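You operate a simulated robot arm through the tools that you are given. There is no shell and no other tool.

You are at the controls of a simulated robot arm. One attempt, no reset.

TASK
Switch the welder off and scrub the melted tape off the outfeed.
Fine: the finished strip on it goes in the green tray; use the scrub block and put it back. What is to be rubbed or washed off counts as gone when no trace of it is left.

It is judged by the outcome, as a careful person would: the job done as asked, and still so three seconds after it is handed in. It fails if anything else is knocked over, pushed out of place, dropped, spilled or broken.

THE ROBOT
A 7-joint arm with a two-finger parallel gripper, fixed in place. Base frame: the origin is at the foot of the arm, x ahead of it, y to its left, z up; the work surface is at about z = 820. Readings come in mm, degrees, newtons and seconds.
With the tool pointing down near the work surface it reaches from about 240 to 680 mm from the base axis. Its first joint turns from -66.0 to 66.0 degrees. Payload 2.4 kg.
The TCP is the grasp point between the finger pads, 30 mm short of the fingertips. In the tool frame z runs along the fingers and y along their closing line. Largest opening 94 mm; finger width 28, thickness 10; the body of the gripper, 50 by 96 mm, starts 55 mm behind the TCP.
Orientation is told as [roll, pitch, yaw] about the base's x, y, z axes, in that order, counted from this pose: with the fingers straight down and closing along the base's y, the tool's x points along the base's -x, its y along +y and its z along -z.

THE INTERFACE
- The arm moves only by the tool play_rows. Its argument "rows" is a list of rows, each a list of 7 numbers: the shift along the tool's x, y, z in units of 500 mm (1.0 is 500 mm), then the turn, a rotation vector about the tool's x, y, z in units of 90 degrees (1.0 is 90 degrees), then the opening, from 0 (shut) to 1 (fully open). In form: [[x, y, z, ax, ay, az, gripper], ...]. A call has 1 to 20 rows; each row is the pose to reach, as a shift and turn from the pose commanded when the call began, along the tool's axes at that moment. A call with a number of a shift or a turn outside -1 to 1 is refused whole. A row lasts 0.2 s, in which the tool goes at most 50 mm and 8.6 degrees; a call with a longer step from one row to the next is refused whole, and so is a gripper value outside its range. A pose out of reach is approached as far as the arm can. The call stops where the force on the tool passes 90 N (or 10 N more than at its start, if that is more) or the arm is blocked; 0.2 s more then pass. The fingers move at their own pace (about 153 mm/s each) and stop on an object; they squeeze with about 28 N. The grip force told is the motor's: it shows also when the fingers shut on nothing. Time passes only in rows, and 0.2 s behind the last, so rows that repeat a pose let the fingers close. The reply holds the time, the measured pose of the TCP, the force on the tool along the base axes, the opening and the grip force, in the units named above and with some noise, with the torque about the TCP (base axes, N m) and any sound that the robot's microphone picked up.
- Cameras (640 x 400 px; columns grow to the right, rows downward): "scene" is fixed at [30.8, 474.4, 1433.2]; the picture's right is [-0.78, -0.62, 0.00], its down [-0.42, 0.53, -0.74] and it looks along [0.46, -0.57, -0.68] (base axes); focal length 325 px, centre (320, 200). "wrist" rides on the gripper at [76, 14, -103] in the tool frame; the picture's right is [-0.18, 0.98, 0.00], its down [-0.75, -0.14, -0.64] and it looks along [-0.63, -0.12, 0.77] (tool axes); focal length 243 px, centre (320, 200).
- get_image(camera): a new picture of that camera. It takes no simulated time.
- measure_at(camera, pixels): there is no depth. For up to 12 entries [column, row, z] of the newest picture of that camera ("zoom" is the newest enlarged one), the place [x, y] in the base frame at which the ray of that pixel passes the height z, good to about 2 mm. It takes no simulated time.
- enlarge(camera, box): a new picture of the part [left, top, right, bottom] of that camera's present view, enlarged. It takes no simulated time.
- finish_job(): hands the job in; it is judged then, once.

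Open the gripper and draw the arm clear of the work before you hand the job in, unless the task says otherwise.

The tools are called after "Emit:" as name(argument=value, ...) on one line, values as JSON. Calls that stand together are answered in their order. play_rows: Moves the arm, as the interface text tells. Its arguments: {"type":"object","properties":{"rows":{"type":"array","items":{"type":"array","items":{"type":"number"}}}},"required":["rows"]} The other tools are called the same way: get_image (camera) takes a picture; measure_at (camera, pixels) gives the place at which the rays of pixels pass given heights; enlarge (camera, box) takes an enlarged picture of a part of a camera's view; finish_job () hands the job in.

At the start:

```text
t: 0.0
tcp_pos: [412.4, -73.4, 1113.1]
tcp_rot: [0.0, 0.0, 0.1]
ft_force: [-0.1, -0.3, 0.1]
torque: [-0.01, 0.03, 0.04]
grip_width: 94.1
grasp_force: 0.0
```

scene: 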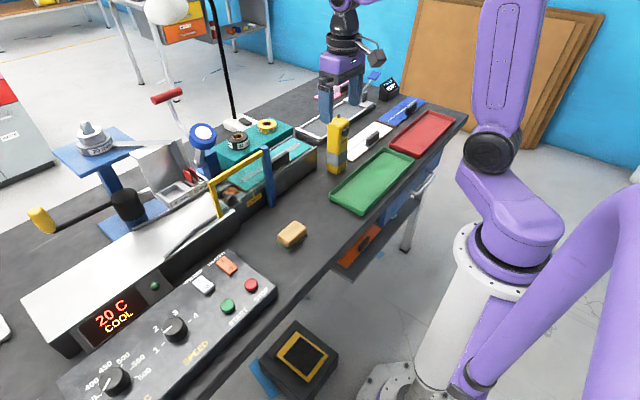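
wrist: 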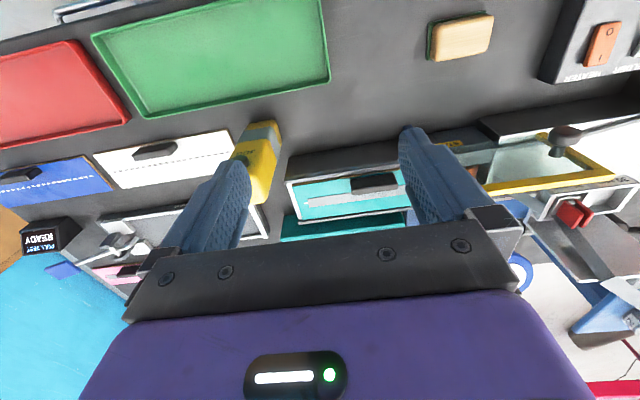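

I start by looking at the scene closely: the control panel (lower left in scene), the outfeed around (270,170), and the scrub block near (292,235).

Emit:
enlarge(camera="scene", box=[40, 220, 300, 400])

Emit:
enlarge(camera="scene", box=[180, 90, 340, 260])

Emit:
enlarge(camera="scene", box=[280, 60, 480, 220])

Emit:
enlarge(camera="wrist", box=[260, 100, 640, 340])

```text
2.22 times, centred on (170, 310) of scene
```

zoom: 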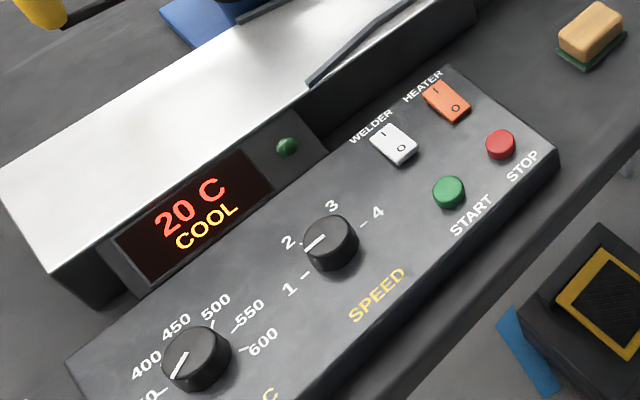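

```text
2.35 times, centred on (260, 175) of scene
```

zoom: 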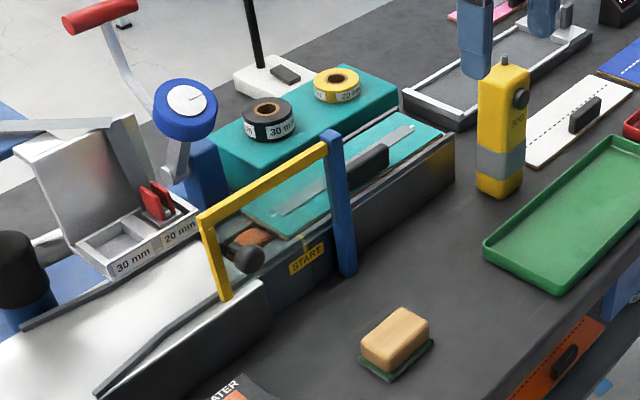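

```text
2.50 times, centred on (380, 140) of scene
```

zoom: 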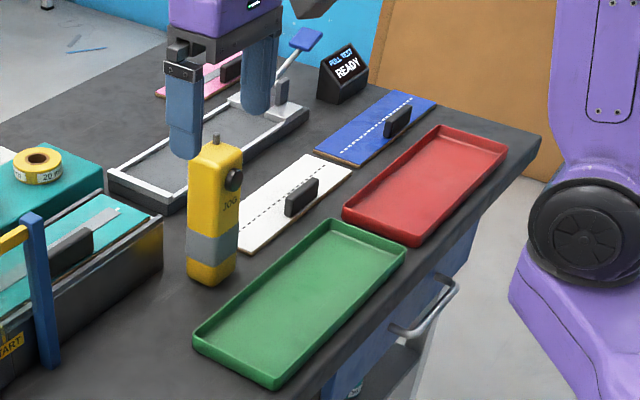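

```text
1.67 times, centred on (450, 220) of wrist
```

zoom: 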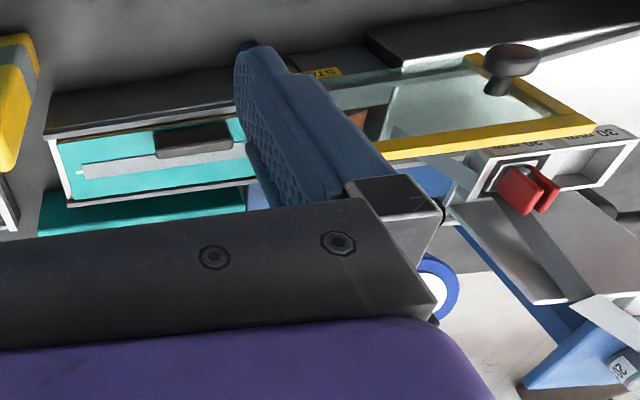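

I look closer at the outfeed with the yellow/blue frame around (250,185), the brownish patch near (243,190), and the switches.

Emit:
enlarge(camera="scene", box=[205, 140, 285, 220])

Emit:
enlarge(camera="scene", box=[180, 240, 280, 310])

Emit:
enlarge(camera="wrist", box=[440, 100, 640, 240])

Emit:
enlarge(camera="scene", box=[120, 80, 240, 240])

Emit:
enlarge(camera="scene", box=[260, 120, 330, 180])

```text
5.00 times, centred on (245, 180) of scene
```

zoom: 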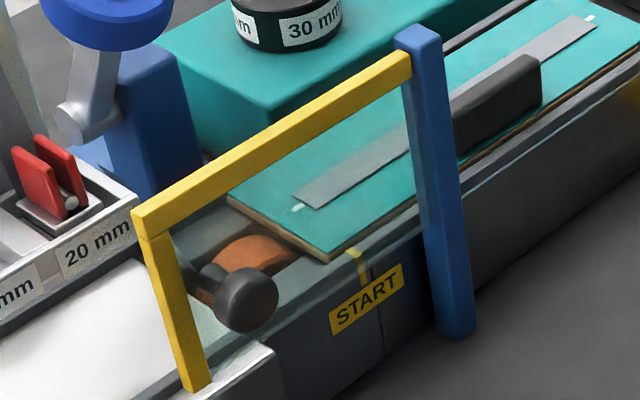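

```text
5.71 times, centred on (230, 275) of scene
```

zoom: 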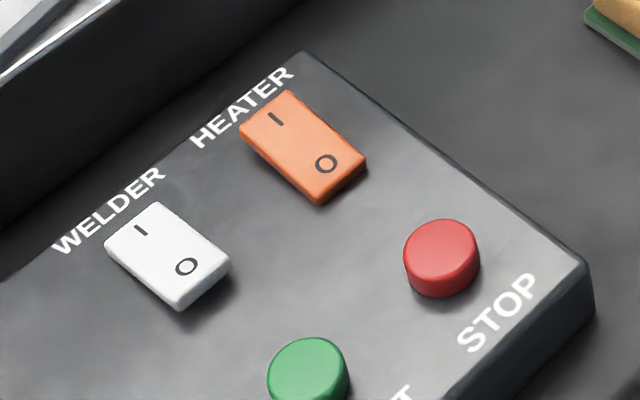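

```text
2.86 times, centred on (540, 170) of wrist
```

zoom: 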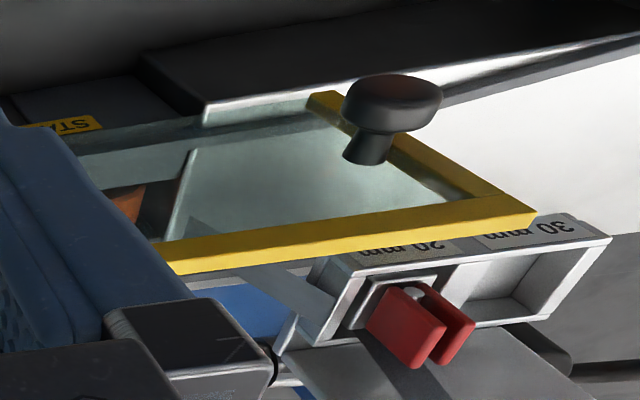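

```text
2.50 times, centred on (180, 160) of scene
```

zoom: 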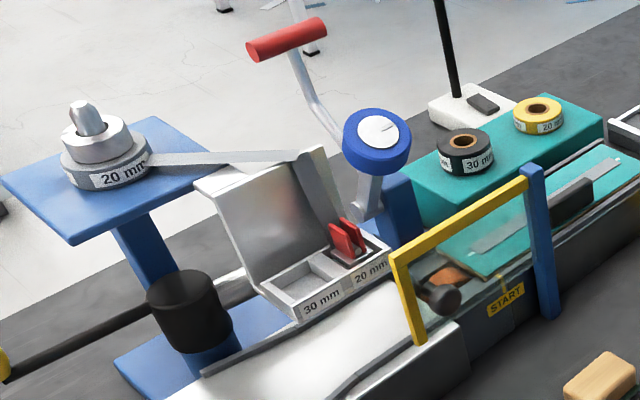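

```text
6.67 times, centred on (295, 150) of scene
```

zoom: 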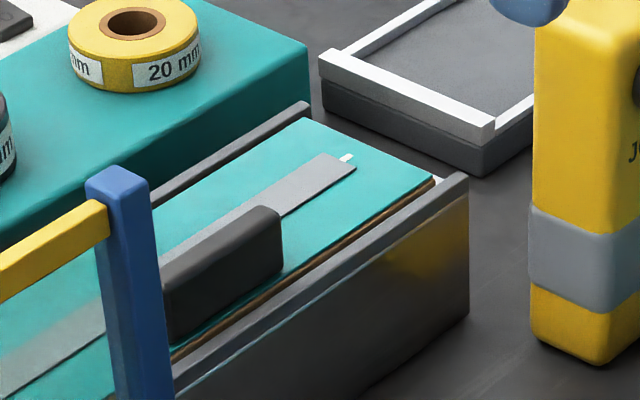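

I measure key positions: block, switches, strip, frame, tray corners.

Emit:
measure_at(camera="scene", pixels=[[291, 240, 830], [278, 244, 820], [299, 246, 820], [227, 266, 870], [203, 284, 870], [251, 285, 870], [227, 306, 870], [277, 290, 820], [272, 206, 820], [335, 170, 820], [317, 166, 820]])

Emit:
measure_at(camera="scene", pixels=[[332, 202, 835], [362, 213, 835], [386, 149, 835], [420, 160, 835], [293, 162, 880], [318, 143, 880], [246, 190, 880], [263, 163, 900], [268, 148, 960], [210, 180, 960], [229, 216, 900], [236, 200, 920]])

```text
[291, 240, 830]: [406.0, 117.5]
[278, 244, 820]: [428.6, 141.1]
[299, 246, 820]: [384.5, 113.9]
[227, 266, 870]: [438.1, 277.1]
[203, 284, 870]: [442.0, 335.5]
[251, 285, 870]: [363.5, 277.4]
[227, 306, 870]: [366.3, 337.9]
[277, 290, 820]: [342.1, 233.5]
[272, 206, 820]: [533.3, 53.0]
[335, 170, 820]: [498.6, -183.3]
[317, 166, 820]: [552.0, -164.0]
```

```text
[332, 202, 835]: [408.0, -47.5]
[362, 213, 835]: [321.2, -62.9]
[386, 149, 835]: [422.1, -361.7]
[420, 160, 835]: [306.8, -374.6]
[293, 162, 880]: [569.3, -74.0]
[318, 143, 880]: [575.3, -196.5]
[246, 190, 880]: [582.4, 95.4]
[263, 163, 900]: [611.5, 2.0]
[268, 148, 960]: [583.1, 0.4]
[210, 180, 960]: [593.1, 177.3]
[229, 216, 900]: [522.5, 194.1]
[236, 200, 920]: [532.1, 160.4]
```

The guard looks like a vertical swing gate in front of the outfeed, hinged on the blue post. I move the arm sideways (+y 170 mm) at height to look at it with the wrist camera.

Emit:
play_rows(rows=[[0.04, 0.07, 0, 0, 0, 0, 1], [0.08, 0.14, 0, 0, 0, 0, 1], [0.12, 0.21, 0, 0, 0, 0, 1], [0.16, 0.28, 0, 0, 0, 0, 1], [0.2, 0.35, 0, 0, 0, 0, 1], [0.2, 0.35, 0, 0, 0, 0, 1]])

Emit:
get_image(camera="wrist")

Emit:
get_image(camera="scene")

```text
t: 1.4
tcp_pos: [312.6, 101.8, 1111.6]
tcp_rot: [0.0, 0.0, 0.1]
ft_force: [-0.2, -0.6, -0.1]
torque: [-0.01, 0.02, 0.01]
grip_width: 93.9
grasp_force: 0.2
```

```text
taken
```

wrist: 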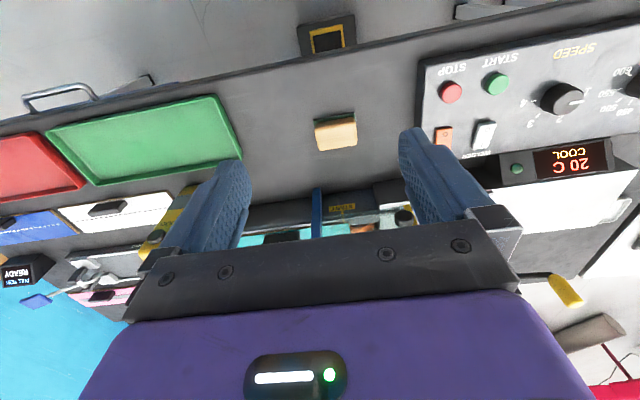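

```text
taken
```

scene: 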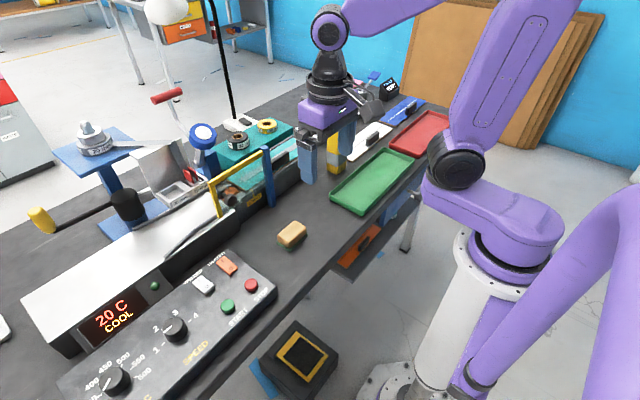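

The panel, block and gate are now visible in the wrist view; I enlarge the panel (420-640, 40-190) and gate area (300-420,180-240).

Emit:
enlarge(camera="wrist", box=[410, 60, 570, 180])

Emit:
enlarge(camera="wrist", box=[240, 100, 420, 250])

Emit:
measure_at(camera="wrist", pixels=[[480, 145, 870], [486, 127, 870], [440, 146, 870], [448, 128, 870], [450, 91, 870], [316, 148, 820], [357, 144, 820], [314, 120, 840], [356, 116, 840], [316, 190, 1000], [318, 232, 820], [425, 60, 850]])

```text
3.33 times, centred on (490, 120) of wrist
```

zoom: 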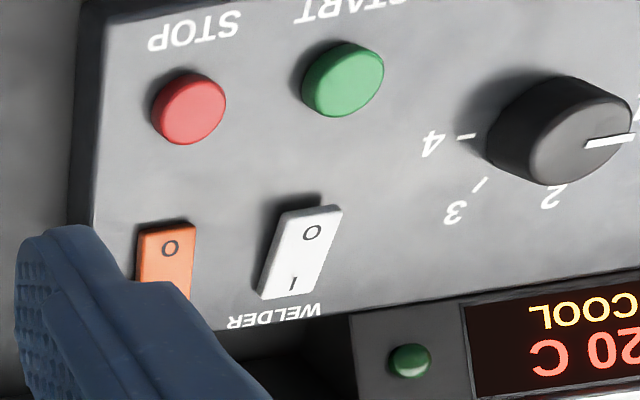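

```text
2.67 times, centred on (330, 175) of wrist
```

zoom: 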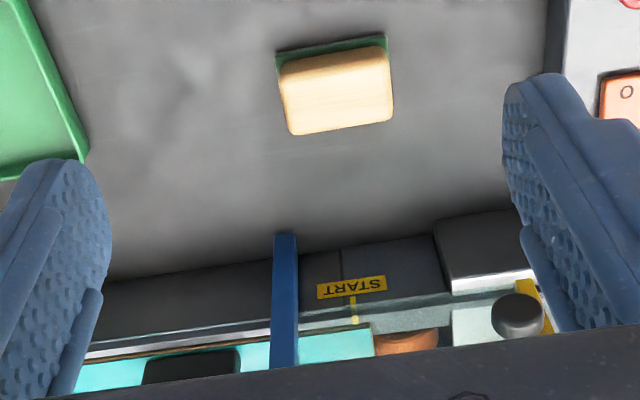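

```text
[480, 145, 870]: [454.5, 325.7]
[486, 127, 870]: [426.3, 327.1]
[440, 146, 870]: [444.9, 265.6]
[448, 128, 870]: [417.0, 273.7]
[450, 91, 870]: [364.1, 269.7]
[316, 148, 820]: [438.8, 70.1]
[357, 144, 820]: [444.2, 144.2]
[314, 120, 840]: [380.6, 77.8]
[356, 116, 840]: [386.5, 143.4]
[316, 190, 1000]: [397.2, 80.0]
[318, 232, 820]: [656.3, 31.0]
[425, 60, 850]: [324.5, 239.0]
```

The WELDER rocker shows its O end raised (I side pressed, i.e. on). Next I move forward to see the residue and gate between the fingers.

Emit:
play_rows(rows=[[-0.06, -0.02, 0, 0, 0, 0, 1], [-0.12, -0.04, 0, 0, 0, 0, 1], [-0.18, -0.06, 0, 0, 0, 0, 1], [-0.2, -0.06, 0, 0, 0, 0, 1], [-0.2, -0.06, 0, 0, 0, 0, 1]])

Emit:
get_image(camera="wrist")

Emit:
enlarge(camera="wrist", box=[230, 80, 470, 250])

```text
t: 2.6
tcp_pos: [412.7, 72.2, 1111.1]
tcp_rot: [0.1, 0.0, 0.0]
ft_force: [0.3, 0.1, -0.4]
torque: [-0.02, -0.03, 0.0]
grip_width: 94.2
grasp_force: 0.1
```

```text
taken
```

wrist: 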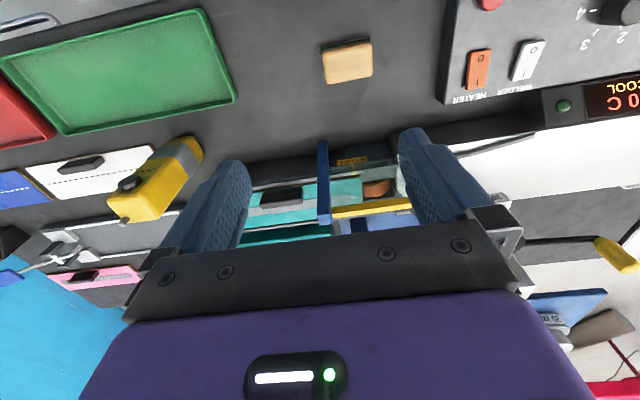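

```text
2.35 times, centred on (350, 165) of wrist
```

zoom: 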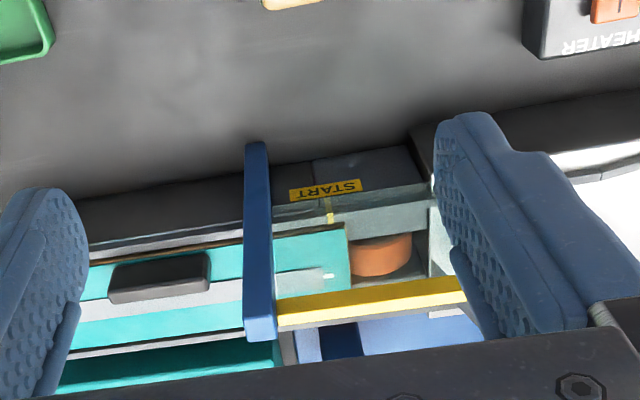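

The orange thing now reads as a roller (with a side face) rather than residue; the residue is probably under the strip. I measure strip corners, handle and post in this zoom at several heights to triangulate with the scene view.

Emit:
measure_at(camera="zoom", pixels=[[345, 222, 880], [352, 290, 880], [345, 222, 900], [352, 290, 900], [110, 300, 900], [208, 288, 900], [257, 143, 820], [260, 335, 1000], [278, 320, 1000], [460, 290, 1000], [335, 200, 880], [416, 148, 880]])

Emit:
measure_at(camera="scene", pixels=[[246.6, 192.4, 880], [227, 179, 880], [246.6, 192.4, 900], [227, 179, 900], [318, 143, 900], [262, 182, 880], [317, 142, 880], [272, 206, 820], [267, 147, 1000], [211, 183, 1000]])

```text
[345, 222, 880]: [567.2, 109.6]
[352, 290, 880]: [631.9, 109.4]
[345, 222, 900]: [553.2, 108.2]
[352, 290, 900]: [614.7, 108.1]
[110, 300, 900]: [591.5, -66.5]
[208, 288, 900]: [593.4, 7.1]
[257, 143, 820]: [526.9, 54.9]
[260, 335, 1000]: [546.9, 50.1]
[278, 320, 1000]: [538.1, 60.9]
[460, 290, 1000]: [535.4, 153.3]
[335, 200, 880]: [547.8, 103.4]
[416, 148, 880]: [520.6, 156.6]
```

```text
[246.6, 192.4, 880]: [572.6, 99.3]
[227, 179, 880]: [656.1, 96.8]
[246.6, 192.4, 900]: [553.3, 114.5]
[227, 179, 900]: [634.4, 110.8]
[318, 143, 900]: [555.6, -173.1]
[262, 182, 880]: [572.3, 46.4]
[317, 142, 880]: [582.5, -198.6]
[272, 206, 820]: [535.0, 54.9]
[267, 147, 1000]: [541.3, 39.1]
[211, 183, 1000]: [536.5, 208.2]
```

Strip spans roughly x 559–637, y −190…109 with its top near z≈892; the post is at (533,54) up to z≈1000. Now I move to look at the panel switches from close up.

Emit:
play_rows(rows=[[0.03, 0.08, 0, 0, 0, 0, 1], [0.06, 0.16, 0, 0, 0, 0, 1], [0.09, 0.24, 0, 0, 0, 0, 1], [0.12, 0.32, 0, 0, 0, 0, 1], [0.15, 0.4, 0, 0, 0, 0, 1], [0.18, 0.48, 0.03, 0, 0, 0, 1], [0.19, 0.54, 0.1, 0, 0, 0, 1], [0.19, 0.57, 0.16, 0, 0, 0, 1], [0.19, 0.57, 0.16, 0, 0, 0, 1]])

Emit:
get_image(camera="wrist")

Emit:
get_image(camera="scene")

```text
t: 4.6
tcp_pos: [316.4, 356.3, 1030.8]
tcp_rot: [0.0, 0.0, -0.1]
ft_force: [0.1, 0.8, 0.0]
torque: [0.02, 0.03, 0.0]
grip_width: 94.0
grasp_force: 0.0
```

```text
taken
```

wrist: 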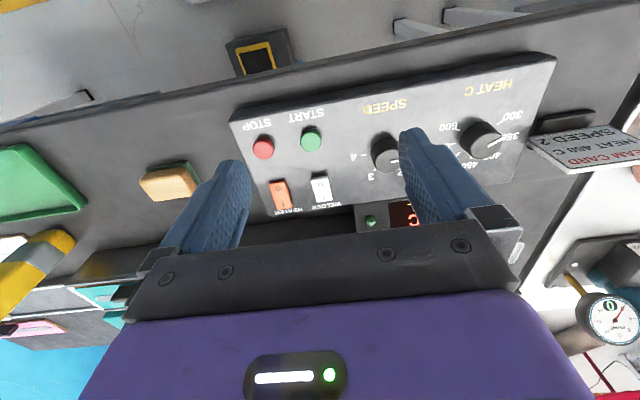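

```text
taken
```

scene: 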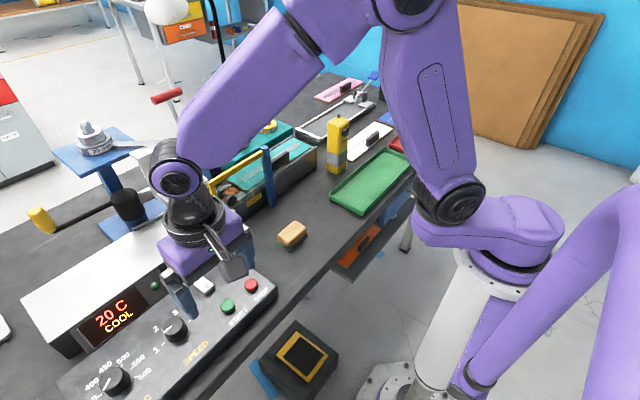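

The switches show at (280,193) and (321,188) in the wrist view; I enlarge and measure them.

Emit:
enlarge(camera="wrist", box=[250, 120, 370, 230])

Emit:
enlarge(camera="wrist", box=[520, 90, 640, 190])

```text
3.64 times, centred on (310, 175) of wrist
```

zoom: 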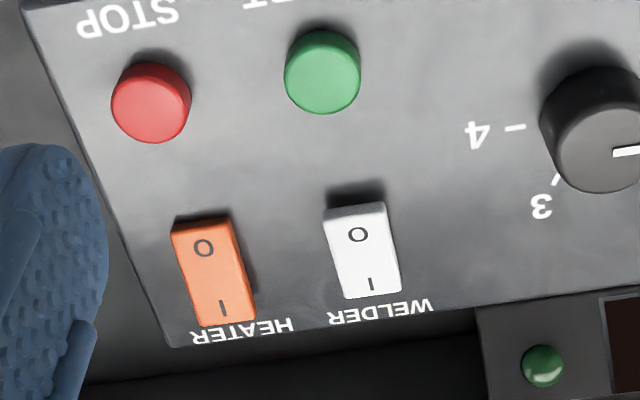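

```text
4.00 times, centred on (580, 140) of wrist
```

zoom: 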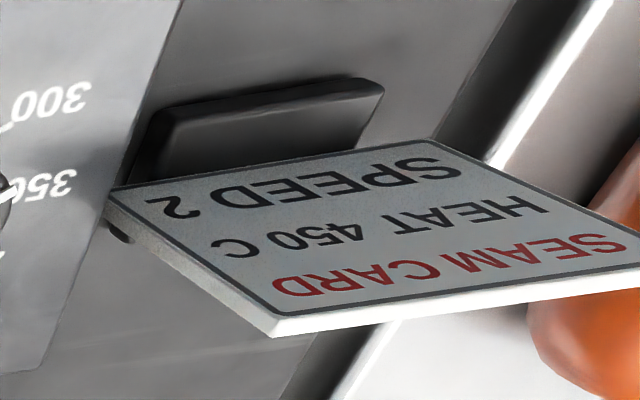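

I measure the welder rocker's O end (319.6,177), I end (324,201.6) and neighbours at candidate heights.

Emit:
measure_at(camera="wrist", pixels=[[319.6, 177.2, 860], [320.2, 184.6, 860], [321.8, 188.7, 860], [324.3, 201.6, 860], [319.6, 177.2, 850], [320.2, 184.6, 850], [321.8, 188.7, 850], [324.3, 201.6, 850], [279, 195, 855], [264, 148, 860], [310, 138, 860]])

Emit:
enlarge(camera="scene", box=[190, 265, 250, 305])

```text
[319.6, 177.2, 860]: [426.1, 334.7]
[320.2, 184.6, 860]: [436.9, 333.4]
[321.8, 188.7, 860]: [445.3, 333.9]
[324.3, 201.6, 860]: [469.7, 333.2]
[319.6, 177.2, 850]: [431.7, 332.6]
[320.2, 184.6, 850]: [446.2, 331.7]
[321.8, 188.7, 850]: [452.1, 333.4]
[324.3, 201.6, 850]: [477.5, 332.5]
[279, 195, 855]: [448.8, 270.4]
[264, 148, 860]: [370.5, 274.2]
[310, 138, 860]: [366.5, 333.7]
```

```text
10.00 times, centred on (220, 285) of scene
```

zoom: 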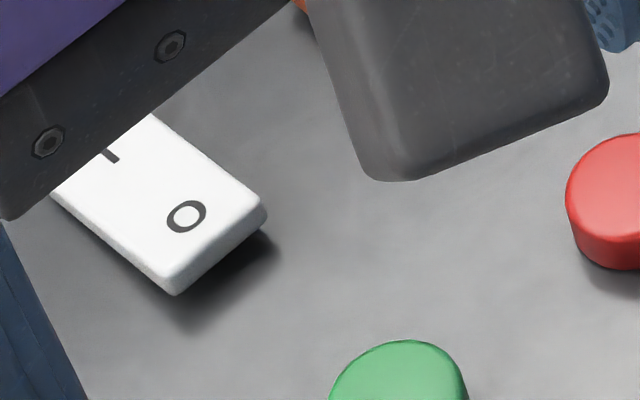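

The rocker centre triangulates to about (449, 333, 856) with the raised O end near x≈430. I check how close/high the hood edge behind the panel is before descending.

Emit:
measure_at(camera="scene", pixels=[[163, 256, 900], [163, 256, 920], [180, 248, 880], [180, 248, 900], [180, 248, 920], [209, 290, 860], [206.6, 286.6, 860], [150, 287, 870]])

Emit:
enlarge(camera="wrist", box=[220, 180, 420, 260])

```text
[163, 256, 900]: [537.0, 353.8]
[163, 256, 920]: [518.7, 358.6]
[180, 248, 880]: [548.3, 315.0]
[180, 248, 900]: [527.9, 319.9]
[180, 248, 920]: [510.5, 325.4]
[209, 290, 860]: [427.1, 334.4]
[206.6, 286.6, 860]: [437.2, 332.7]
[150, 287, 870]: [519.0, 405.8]
```

```text
3.20 times, centred on (320, 220) of wrist
```

zoom: 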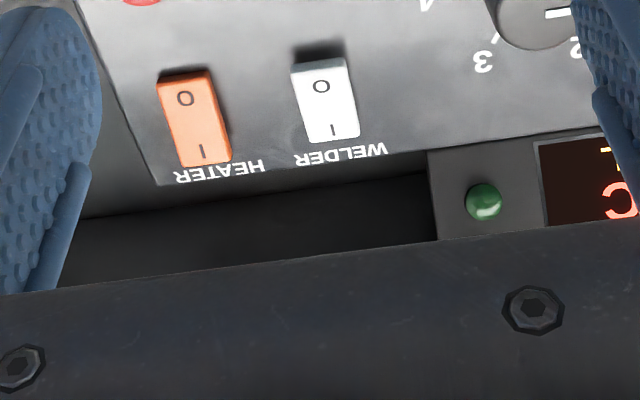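

Hood stays at x≥510, so yaw 90° with closed fingers over the O end (437,333,860) is clear. I move above it, closing the fingers.

Emit:
play_rows(rows=[[-0.022, -0.004, 0.018, 0, 0, -0.0909, 0], [-0.044, -0.008, 0.036, 0, 0, -0.1818, 0], [-0.065, -0.013, 0.055, 0, 0, -0.2727, 0], [-0.087, -0.017, 0.073, 0, 0, -0.3636, 0], [-0.109, -0.021, 0.091, 0, 0, -0.4545, 0], [-0.131, -0.025, 0.109, 0, 0, -0.5455, 0], [-0.152, -0.029, 0.127, 0, 0, -0.6364, 0], [-0.174, -0.034, 0.145, 0, 0, -0.7273, 0], [-0.196, -0.038, 0.164, 0, 0, -0.8182, 0], [-0.218, -0.042, 0.182, 0, 0, -0.9091, 0], [-0.239, -0.046, 0.2, 0, 0, -1.0, 0], [-0.239, -0.046, 0.2, 0, 0, -1.0, 0]])

Emit:
get_image(camera="wrist")

Emit:
get_image(camera="scene")

```text
t: 7.2
tcp_pos: [437.6, 332.0, 930.9]
tcp_rot: [0.1, 0.0, 90.1]
ft_force: [-0.2, -0.3, -0.7]
torque: [-0.02, -0.01, -0.04]
grip_width: 0.0
grasp_force: 27.9
```

```text
taken
```

wrist: 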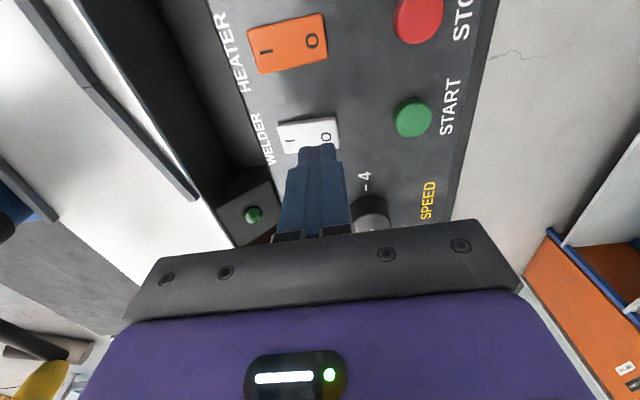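

```text
taken
```

scene: 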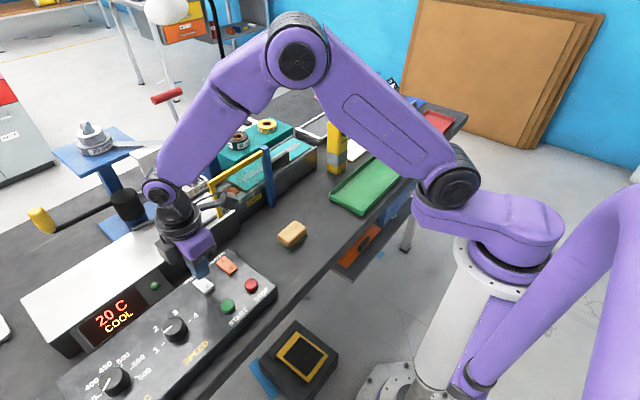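

Fingers are shut right over the O half at (318,140). I shift 4 mm toward the O end and descend close to contact, then in small steps.

Emit:
play_rows(rows=[[0, 0.008, 0.03, 0, 0, 0, 0], [0, 0.008, 0.06, 0, 0, 0, 0], [0, 0.008, 0.068, 0, 0, 0, 0], [0, 0.008, 0.074, 0, 0, 0, 0], [0, 0.008, 0.08, 0, 0, 0, 0], [0, 0.008, 0.084, 0, 0, 0, 0]])

Emit:
enlarge(camera="wrist", box=[220, 80, 400, 240])

```text
t: 8.6
tcp_pos: [432.7, 333.6, 894.4]
tcp_rot: [-0.1, -0.2, 90.0]
ft_force: [-13.3, -7.9, 47.0]
torque: [-0.23, -0.07, -0.05]
grip_width: 0.0
grasp_force: 27.9
```

```text
2.50 times, centred on (310, 160) of wrist
```

zoom: 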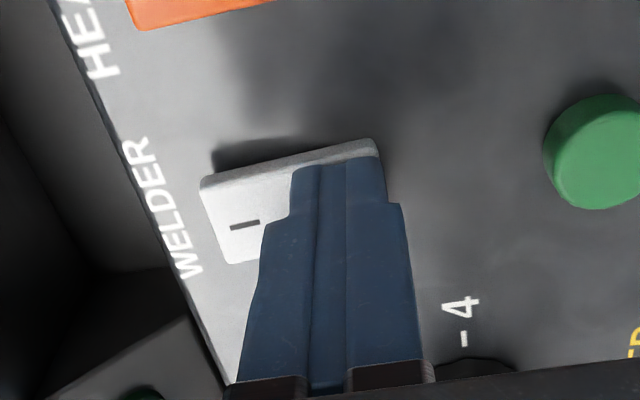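

Force reached 47 N with tips at z≈864, and the I end now looks raised. I lift off and check the rocker.

Emit:
play_rows(rows=[[0, 0, -0.02, 0, 0, 0, 0], [0, 0, -0.08, 0, 0, 0, 0], [0, 0, -0.16, 0, 0, 0, 0], [0.06, 0, -0.22, 0, 0, 0, 0], [0.14, 0, -0.24, 0, 0, 0, 0], [0.14, 0, -0.24, 0, 0, 0, 0]])

Emit:
get_image(camera="wrist")

Emit:
enlarge(camera="scene", box=[180, 240, 280, 310])

```text
t: 10.0
tcp_pos: [434.9, 263.9, 1010.4]
tcp_rot: [0.0, 0.0, 90.0]
ft_force: [0.8, 0.5, -0.2]
torque: [0.04, 0.02, 0.01]
grip_width: 0.0
grasp_force: 28.0
```

```text
taken
```

wrist: 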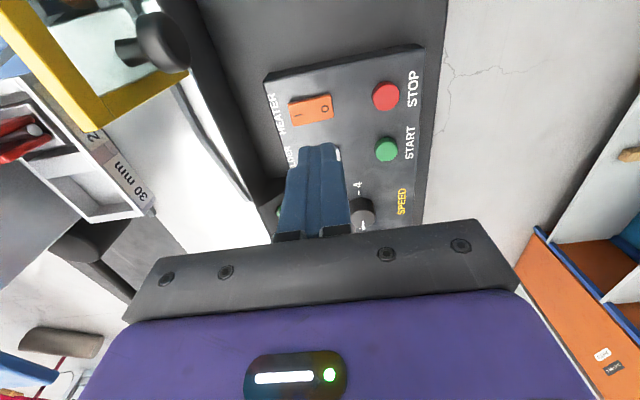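

```text
5.71 times, centred on (230, 275) of scene
```

zoom: 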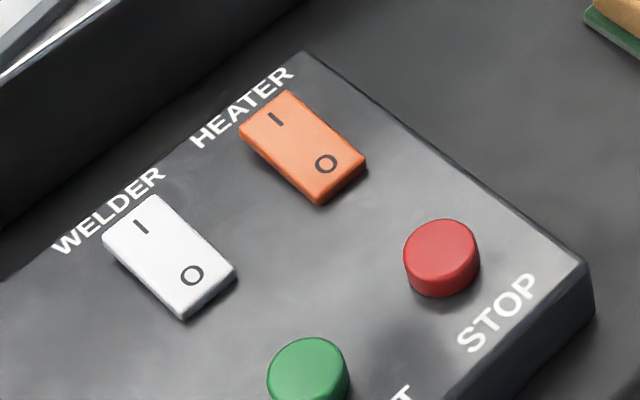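

The white rocker now has its I end raised, like the (off) heater rocker. Now I rise and move over the strip's handle to look down at it.

Emit:
play_rows(rows=[[0, 0, -0.09, 0, 0, 0, 0], [0.02, -0.01, -0.18, 0, 0, 0, 0], [0.08, -0.05, -0.2, 0, 0, 0, 0.3], [0.16, -0.09, -0.2, 0, 0, 0, 0.6], [0.24, -0.13, -0.2, 0, 0, 0, 1], [0.32, -0.17, -0.2, 0, 0, 0, 1], [0.4, -0.21, -0.2, 0, 0, 0, 1], [0.48, -0.25, -0.2, 0, 0, 0, 1], [0.54, -0.29, -0.2, 0, 0, 0, 1], [0.588, -0.33, -0.2, 0, 0, 0, 1], [0.588, -0.33, -0.2, 0, 0, 0, 1]])

Emit:
get_image(camera="wrist")

Emit:
get_image(camera="scene")

```text
t: 12.4
tcp_pos: [597.5, -32.0, 1109.8]
tcp_rot: [0.0, 0.0, 90.0]
ft_force: [-0.1, -0.6, -0.3]
torque: [0.02, 0.0, -0.04]
grip_width: 94.1
grasp_force: 0.1
```

```text
taken
```

wrist: 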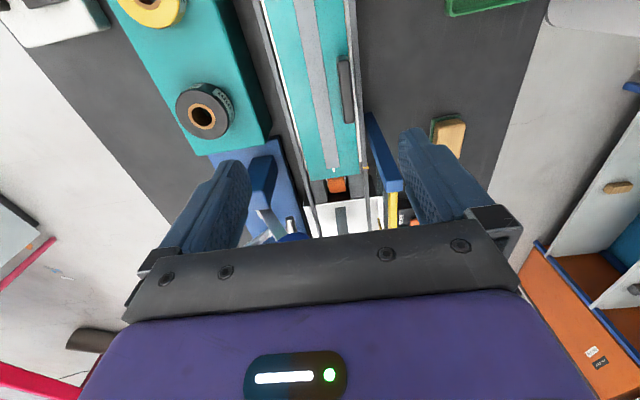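

```text
taken
```

scene: 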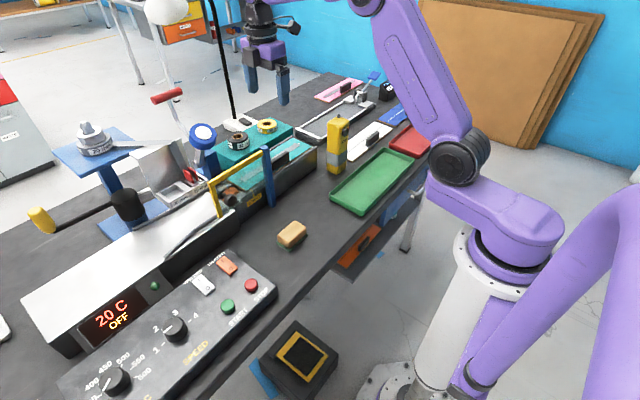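

The display now reads "20 C / OFF", so the welder is off. The strip's handle shows at (346,90); I enlarge and measure.

Emit:
enlarge(camera="wrist", box=[220, 0, 460, 150])

Emit:
measure_at(camera="wrist", pixels=[[342, 58, 910], [350, 58, 910], [342, 122, 910], [354, 122, 910], [358, 175, 892], [308, 180, 892], [349, 0, 892], [263, 0, 892], [392, 190, 1000], [376, 120, 1000]])

```text
2.67 times, centred on (340, 75) of wrist
```

zoom: 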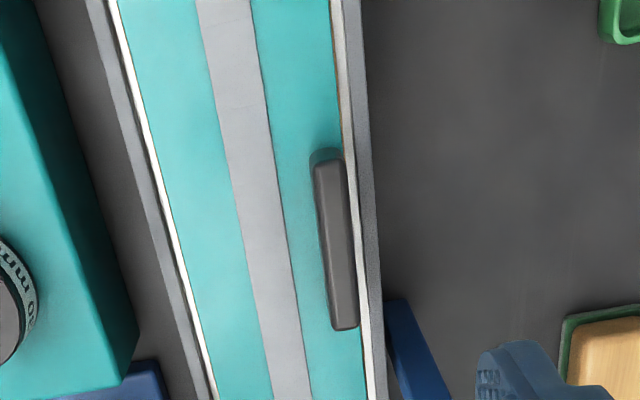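

```text
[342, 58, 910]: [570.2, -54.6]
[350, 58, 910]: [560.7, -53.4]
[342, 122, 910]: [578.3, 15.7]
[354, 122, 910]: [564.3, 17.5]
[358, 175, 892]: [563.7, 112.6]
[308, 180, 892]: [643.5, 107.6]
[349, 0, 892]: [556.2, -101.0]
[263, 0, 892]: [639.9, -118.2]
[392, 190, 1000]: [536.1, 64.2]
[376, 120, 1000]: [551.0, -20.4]
```

Handle sits near the strip's front edge. I triangulate its top using the far end (343.75,61) in wrist vs its right end in the scene view.

Emit:
measure_at(camera="wrist", pixels=[[343.75, 61.1, 900], [343.75, 61.1, 920], [350.1, 123, 900], [350.1, 123, 920], [337.5, 65, 920], [349.5, 63, 920], [344.5, 122, 920], [354.5, 121, 920]])

Emit:
enlarge(camera="scene", box=[255, 130, 335, 190])

```text
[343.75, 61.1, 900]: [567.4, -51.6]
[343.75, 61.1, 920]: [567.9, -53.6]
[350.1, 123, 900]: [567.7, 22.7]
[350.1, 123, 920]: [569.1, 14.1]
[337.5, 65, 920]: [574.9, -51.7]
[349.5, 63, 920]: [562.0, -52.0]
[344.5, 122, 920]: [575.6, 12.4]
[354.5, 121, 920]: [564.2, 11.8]
```

```text
6.67 times, centred on (295, 160) of scene
```

zoom: 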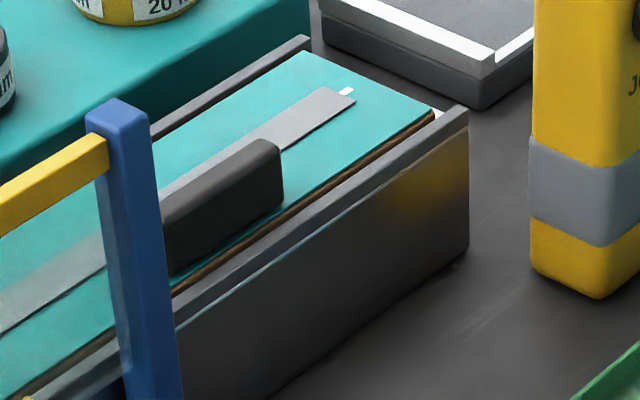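

I measure the handle's right-end top (286.3,151.8) and bottom corner (289.3,161) in the scene, plus the outfeed front face and rails.

Emit:
measure_at(camera="zoom", pixels=[[262, 145, 910], [262, 145, 925], [282, 207, 892], [282, 207, 900], [435, 112, 890], [435, 112, 880], [468, 108, 890], [468, 250, 820], [305, 42, 885], [430, 190, 870], [310, 52, 892], [180, 268, 895]])

Emit:
enlarge(camera="scene", box=[290, 140, 340, 200])

```text
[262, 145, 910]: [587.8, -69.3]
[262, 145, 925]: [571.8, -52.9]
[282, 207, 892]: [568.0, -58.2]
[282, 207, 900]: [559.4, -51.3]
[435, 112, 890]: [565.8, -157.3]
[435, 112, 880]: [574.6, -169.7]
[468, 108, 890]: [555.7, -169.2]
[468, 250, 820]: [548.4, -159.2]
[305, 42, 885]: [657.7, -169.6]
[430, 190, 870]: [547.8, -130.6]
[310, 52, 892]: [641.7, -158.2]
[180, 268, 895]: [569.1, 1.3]
```

```text
6.67 times, centred on (315, 170) of scene
```

zoom: 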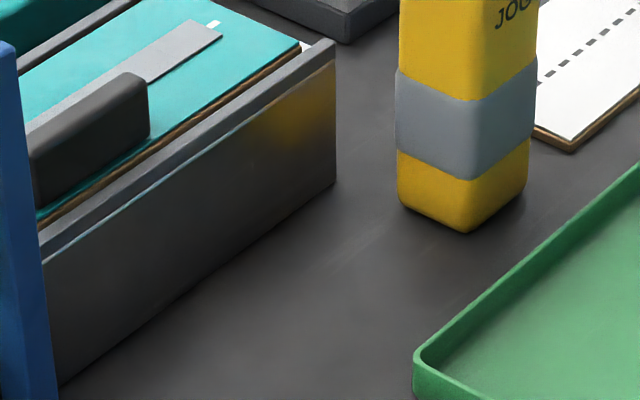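

Handle is ≈13 mm thick at x≈569, y −53…13, top z≈926; strip top ≈892. I move over it and descend partway with a medium opening, then check.

Emit:
play_rows(rows=[[-0.012, 0.03, 0.06, 0, 0, 0, 0.6], [-0.024, 0.057, 0.12, 0, 0, 0, 0.5], [-0.024, 0.057, 0.18, 0, 0, 0, 0.5], [-0.024, 0.057, 0.24, 0, 0, 0, 0.5], [-0.024, 0.057, 0.28, 0, 0, 0, 0.5], [-0.024, 0.057, 0.28, 0, 0, 0, 0.5]])

Emit:
get_image(camera="wrist")

Emit:
enlarge(camera="scene", box=[230, 80, 350, 200])

```text
t: 13.8
tcp_pos: [569.0, -20.0, 971.2]
tcp_rot: [0.0, 0.0, 90.0]
ft_force: [-0.3, 0.6, 0.1]
torque: [0.01, -0.05, 0.01]
grip_width: 46.9
grasp_force: 0.0
```

```text
taken
```

wrist: 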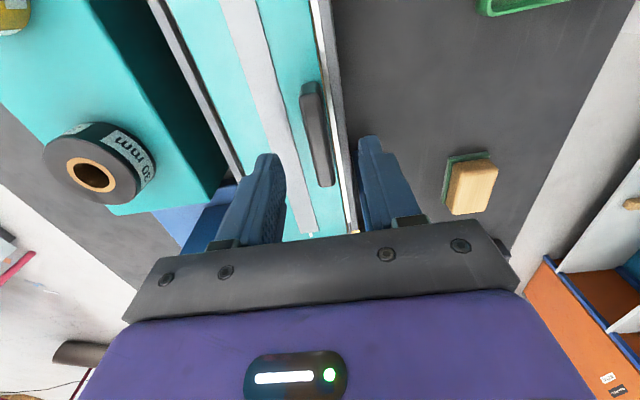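

```text
3.33 times, centred on (290, 140) of scene
```

zoom: 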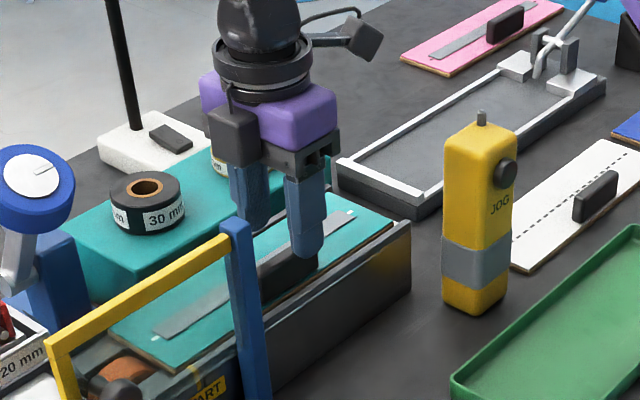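

The handle lies between the open fingers. I descend to TCP z≈927 (tips ~897) and close.

Emit:
play_rows(rows=[[0, 0, 0.03, 0, 0, 0, 0.5], [0, 0, 0.06, 0, 0, 0, 0.5], [0, 0, 0.08, 0, 0, 0, 0.5], [0, 0, 0.088, 0, 0, 0, 0.5], [0, 0, 0.088, 0, 0, 0, 0.5]])

Emit:
enlarge(camera="scene", box=[240, 100, 330, 190])

Emit:
get_image(camera="wrist")

```text
t: 15.0
tcp_pos: [568.3, -19.3, 928.3]
tcp_rot: [0.0, -0.1, 90.0]
ft_force: [-2.0, -0.8, 7.4]
torque: [0.03, -0.14, -0.03]
grip_width: 46.1
grasp_force: 0.2
```

```text
4.44 times, centred on (285, 145) of scene
```

zoom: 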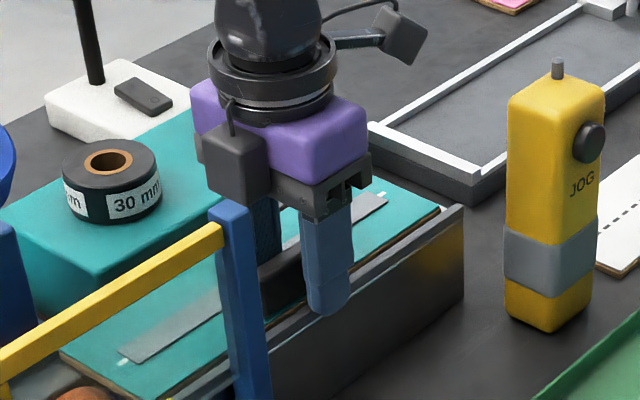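

```text
taken
```

wrist: 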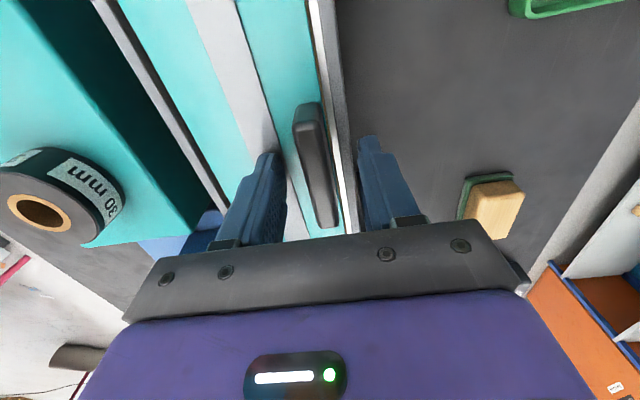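

There is a 7 N upward contact on the far finger (touching the strip surface), so I raise 5 mm and then close on the handle.

Emit:
play_rows(rows=[[0, 0, -0.01, 0, 0, 0, 0.5], [0, 0, -0.01, 0, 0, 0, 0.5], [0, 0, -0.01, 0, 0, 0, 0.3], [0, 0, -0.01, 0, 0, 0, 0.1], [0, 0, -0.01, 0, 0, 0, 0], [0, 0, -0.01, 0, 0, 0, 0]])

Emit:
get_image(camera="wrist")

```text
t: 16.4
tcp_pos: [569.2, -19.5, 932.3]
tcp_rot: [-0.1, 0.0, 90.0]
ft_force: [-1.6, -0.2, 11.5]
torque: [-0.01, 0.06, -0.03]
grip_width: 13.4
grasp_force: 28.6
```

```text
taken
```

wrist: 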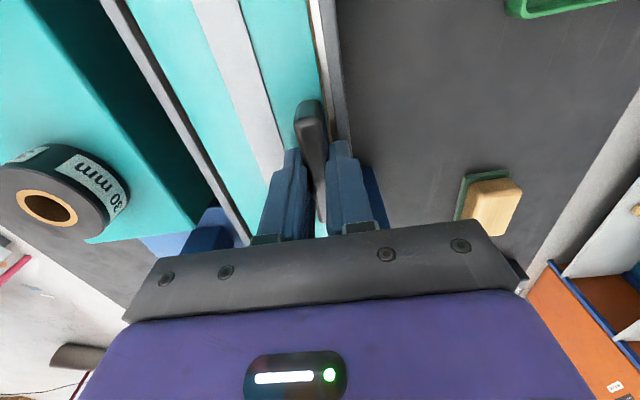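

Gripped at 13.4 mm. I lift slowly 30 mm and check force and pictures.

Emit:
play_rows(rows=[[0, 0, -0.01, 0, 0, 0, 0], [0, 0, -0.02, 0, 0, 0, 0], [0, 0, -0.04, 0, 0, 0, 0], [0, 0, -0.06, 0, 0, 0, 0], [0, 0, -0.06, 0, 0, 0, 0]])

Emit:
get_image(camera="wrist")

Emit:
enlarge(camera="scene", box=[200, 80, 340, 220])

```text
t: 17.6
tcp_pos: [569.3, -19.5, 960.9]
tcp_rot: [0.0, 0.0, 90.0]
ft_force: [0.3, -0.3, -0.1]
torque: [-0.03, 0.02, 0.02]
grip_width: 13.5
grasp_force: 28.4
```

```text
taken
```

wrist: 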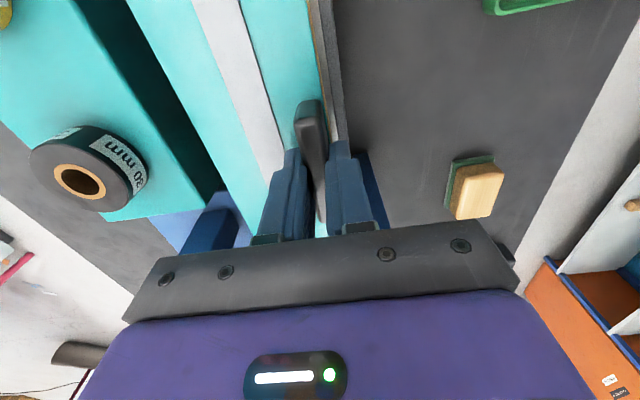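

```text
2.86 times, centred on (270, 150) of scene
```

zoom: 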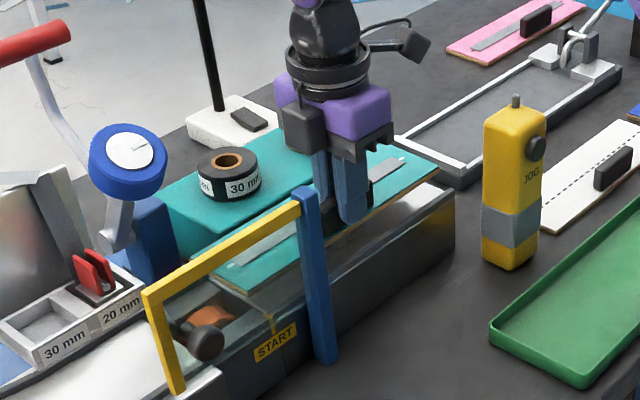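

The strip is up, level, force near zero. I lift to z≈1070 so its bottom clears the gate top (~1005), and meanwhile look at the tray.

Emit:
play_rows(rows=[[0, 0, -0.06, 0, 0, 0, 0], [0, 0, -0.12, 0, 0, 0, 0], [0, 0, -0.18, 0, 0, 0, 0], [0, 0, -0.24, 0, 0, 0, 0], [0, 0, -0.24, 0, 0, 0, 0]])

Emit:
enlarge(camera="scene", box=[320, 130, 430, 225])

Emit:
get_image(camera="scene")

Emit:
get_image(camera="wrist")

```text
t: 18.8
tcp_pos: [570.6, -16.4, 1081.7]
tcp_rot: [-0.2, -0.2, 90.1]
ft_force: [0.3, 0.5, -1.0]
torque: [-0.08, 0.02, -0.04]
grip_width: 13.6
grasp_force: 28.1
```

```text
4.21 times, centred on (375, 178) of scene
```

zoom: 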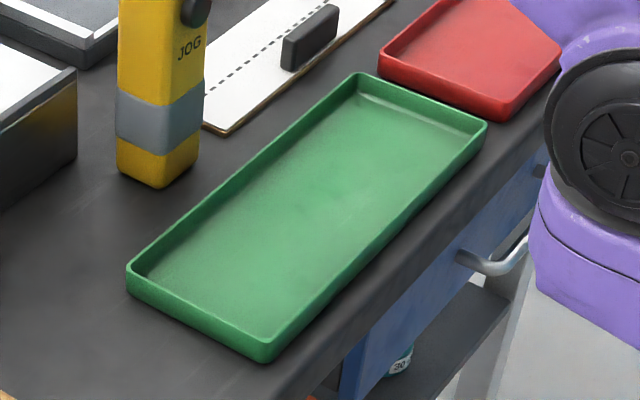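

```text
taken
```

scene: 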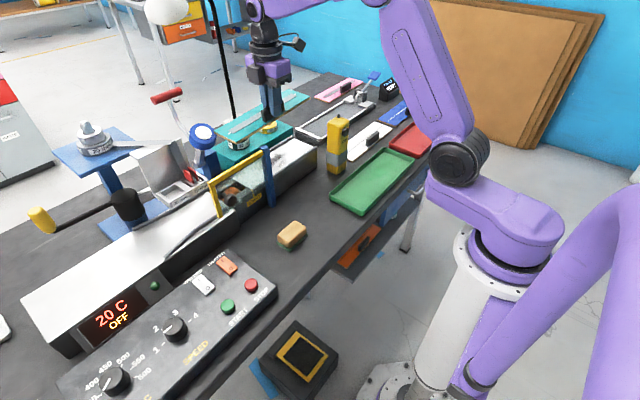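

```text
taken
```

wrist: 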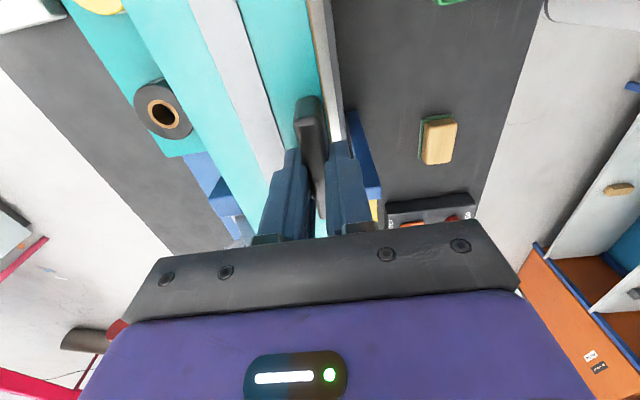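

I measure the tray's rim corners and floor in this scene zoom (rim about 15–18 mm tall).

Emit:
enlarge(camera="scene", box=[320, 130, 430, 225])

Emit:
measure_at(camera="zoom", pixels=[[128, 266, 837], [264, 343, 837], [487, 123, 837], [360, 74, 837], [128, 290, 820], [264, 362, 820], [487, 142, 820], [138, 277, 823], [263, 338, 823], [477, 128, 823], [362, 92, 823]])

```text
4.21 times, centred on (375, 178) of scene
```

zoom: 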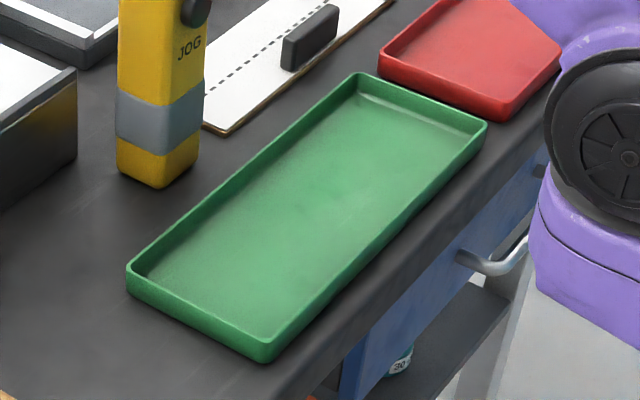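

```text
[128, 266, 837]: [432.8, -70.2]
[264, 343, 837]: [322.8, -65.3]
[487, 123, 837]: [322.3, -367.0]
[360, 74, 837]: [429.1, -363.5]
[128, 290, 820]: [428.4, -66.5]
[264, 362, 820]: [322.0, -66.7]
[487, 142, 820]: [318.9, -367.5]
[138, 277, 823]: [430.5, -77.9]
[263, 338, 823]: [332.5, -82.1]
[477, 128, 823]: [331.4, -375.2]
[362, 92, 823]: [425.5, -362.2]
```

Tray outer spans x 321–431, y −367…−66 (centre 376,−216); the strip's centre is about +30 mm in x from the grip. I carry the strip at height to TCP (346,−216).

Emit:
play_rows(rows=[[0.02, 0.02, 0, 0, 0, 0, 0], [0.06, 0.066, 0, 0, 0, 0, 0], [0.1, 0.113, 0, 0, 0, 0, 0], [0.14, 0.16, 0, 0, 0, 0, 0], [0.18, 0.206, 0, 0, 0, 0, 0], [0.22, 0.253, 0, 0, 0, 0, 0], [0.26, 0.299, 0, 0, 0, 0, 0], [0.3, 0.346, 0, 0, 0, 0, 0], [0.34, 0.39, 0, 0, 0, 0, 0], [0.37, 0.425, 0, 0, 0, 0, 0], [0.392, 0.446, 0, 0, 0, 0, 0], [0.392, 0.446, 0, 0, 0, 0, 0], [0.392, 0.446, 0, 0, 0, 0, 0]])

Emit:
get_image(camera="wrist")

Emit:
get_image(camera="scene")

```text
t: 21.6
tcp_pos: [344.4, -214.2, 1081.8]
tcp_rot: [0.1, 0.1, 90.1]
ft_force: [-0.3, 0.9, -0.8]
torque: [-0.05, 0.04, 0.01]
grip_width: 12.8
grasp_force: 28.3
```

```text
taken
```

wrist: 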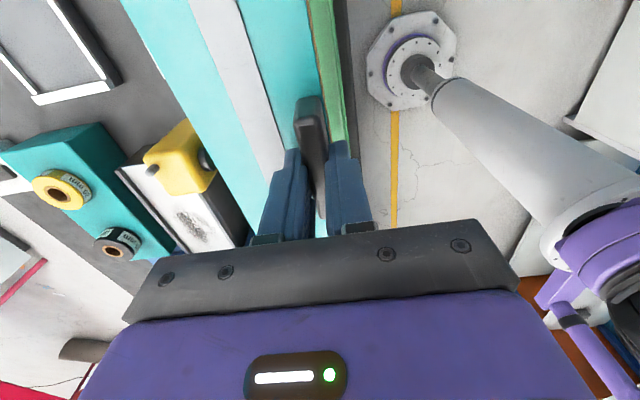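

```text
taken
```

scene: 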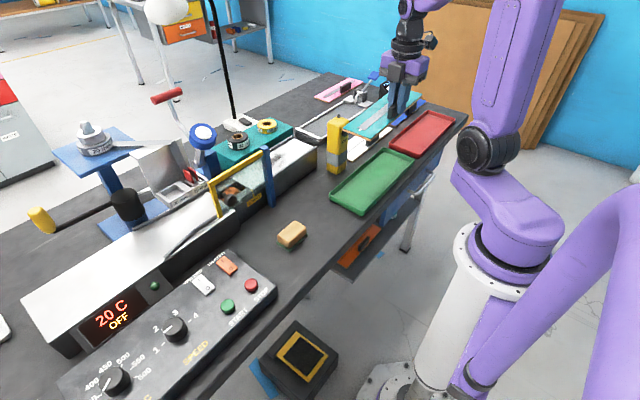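

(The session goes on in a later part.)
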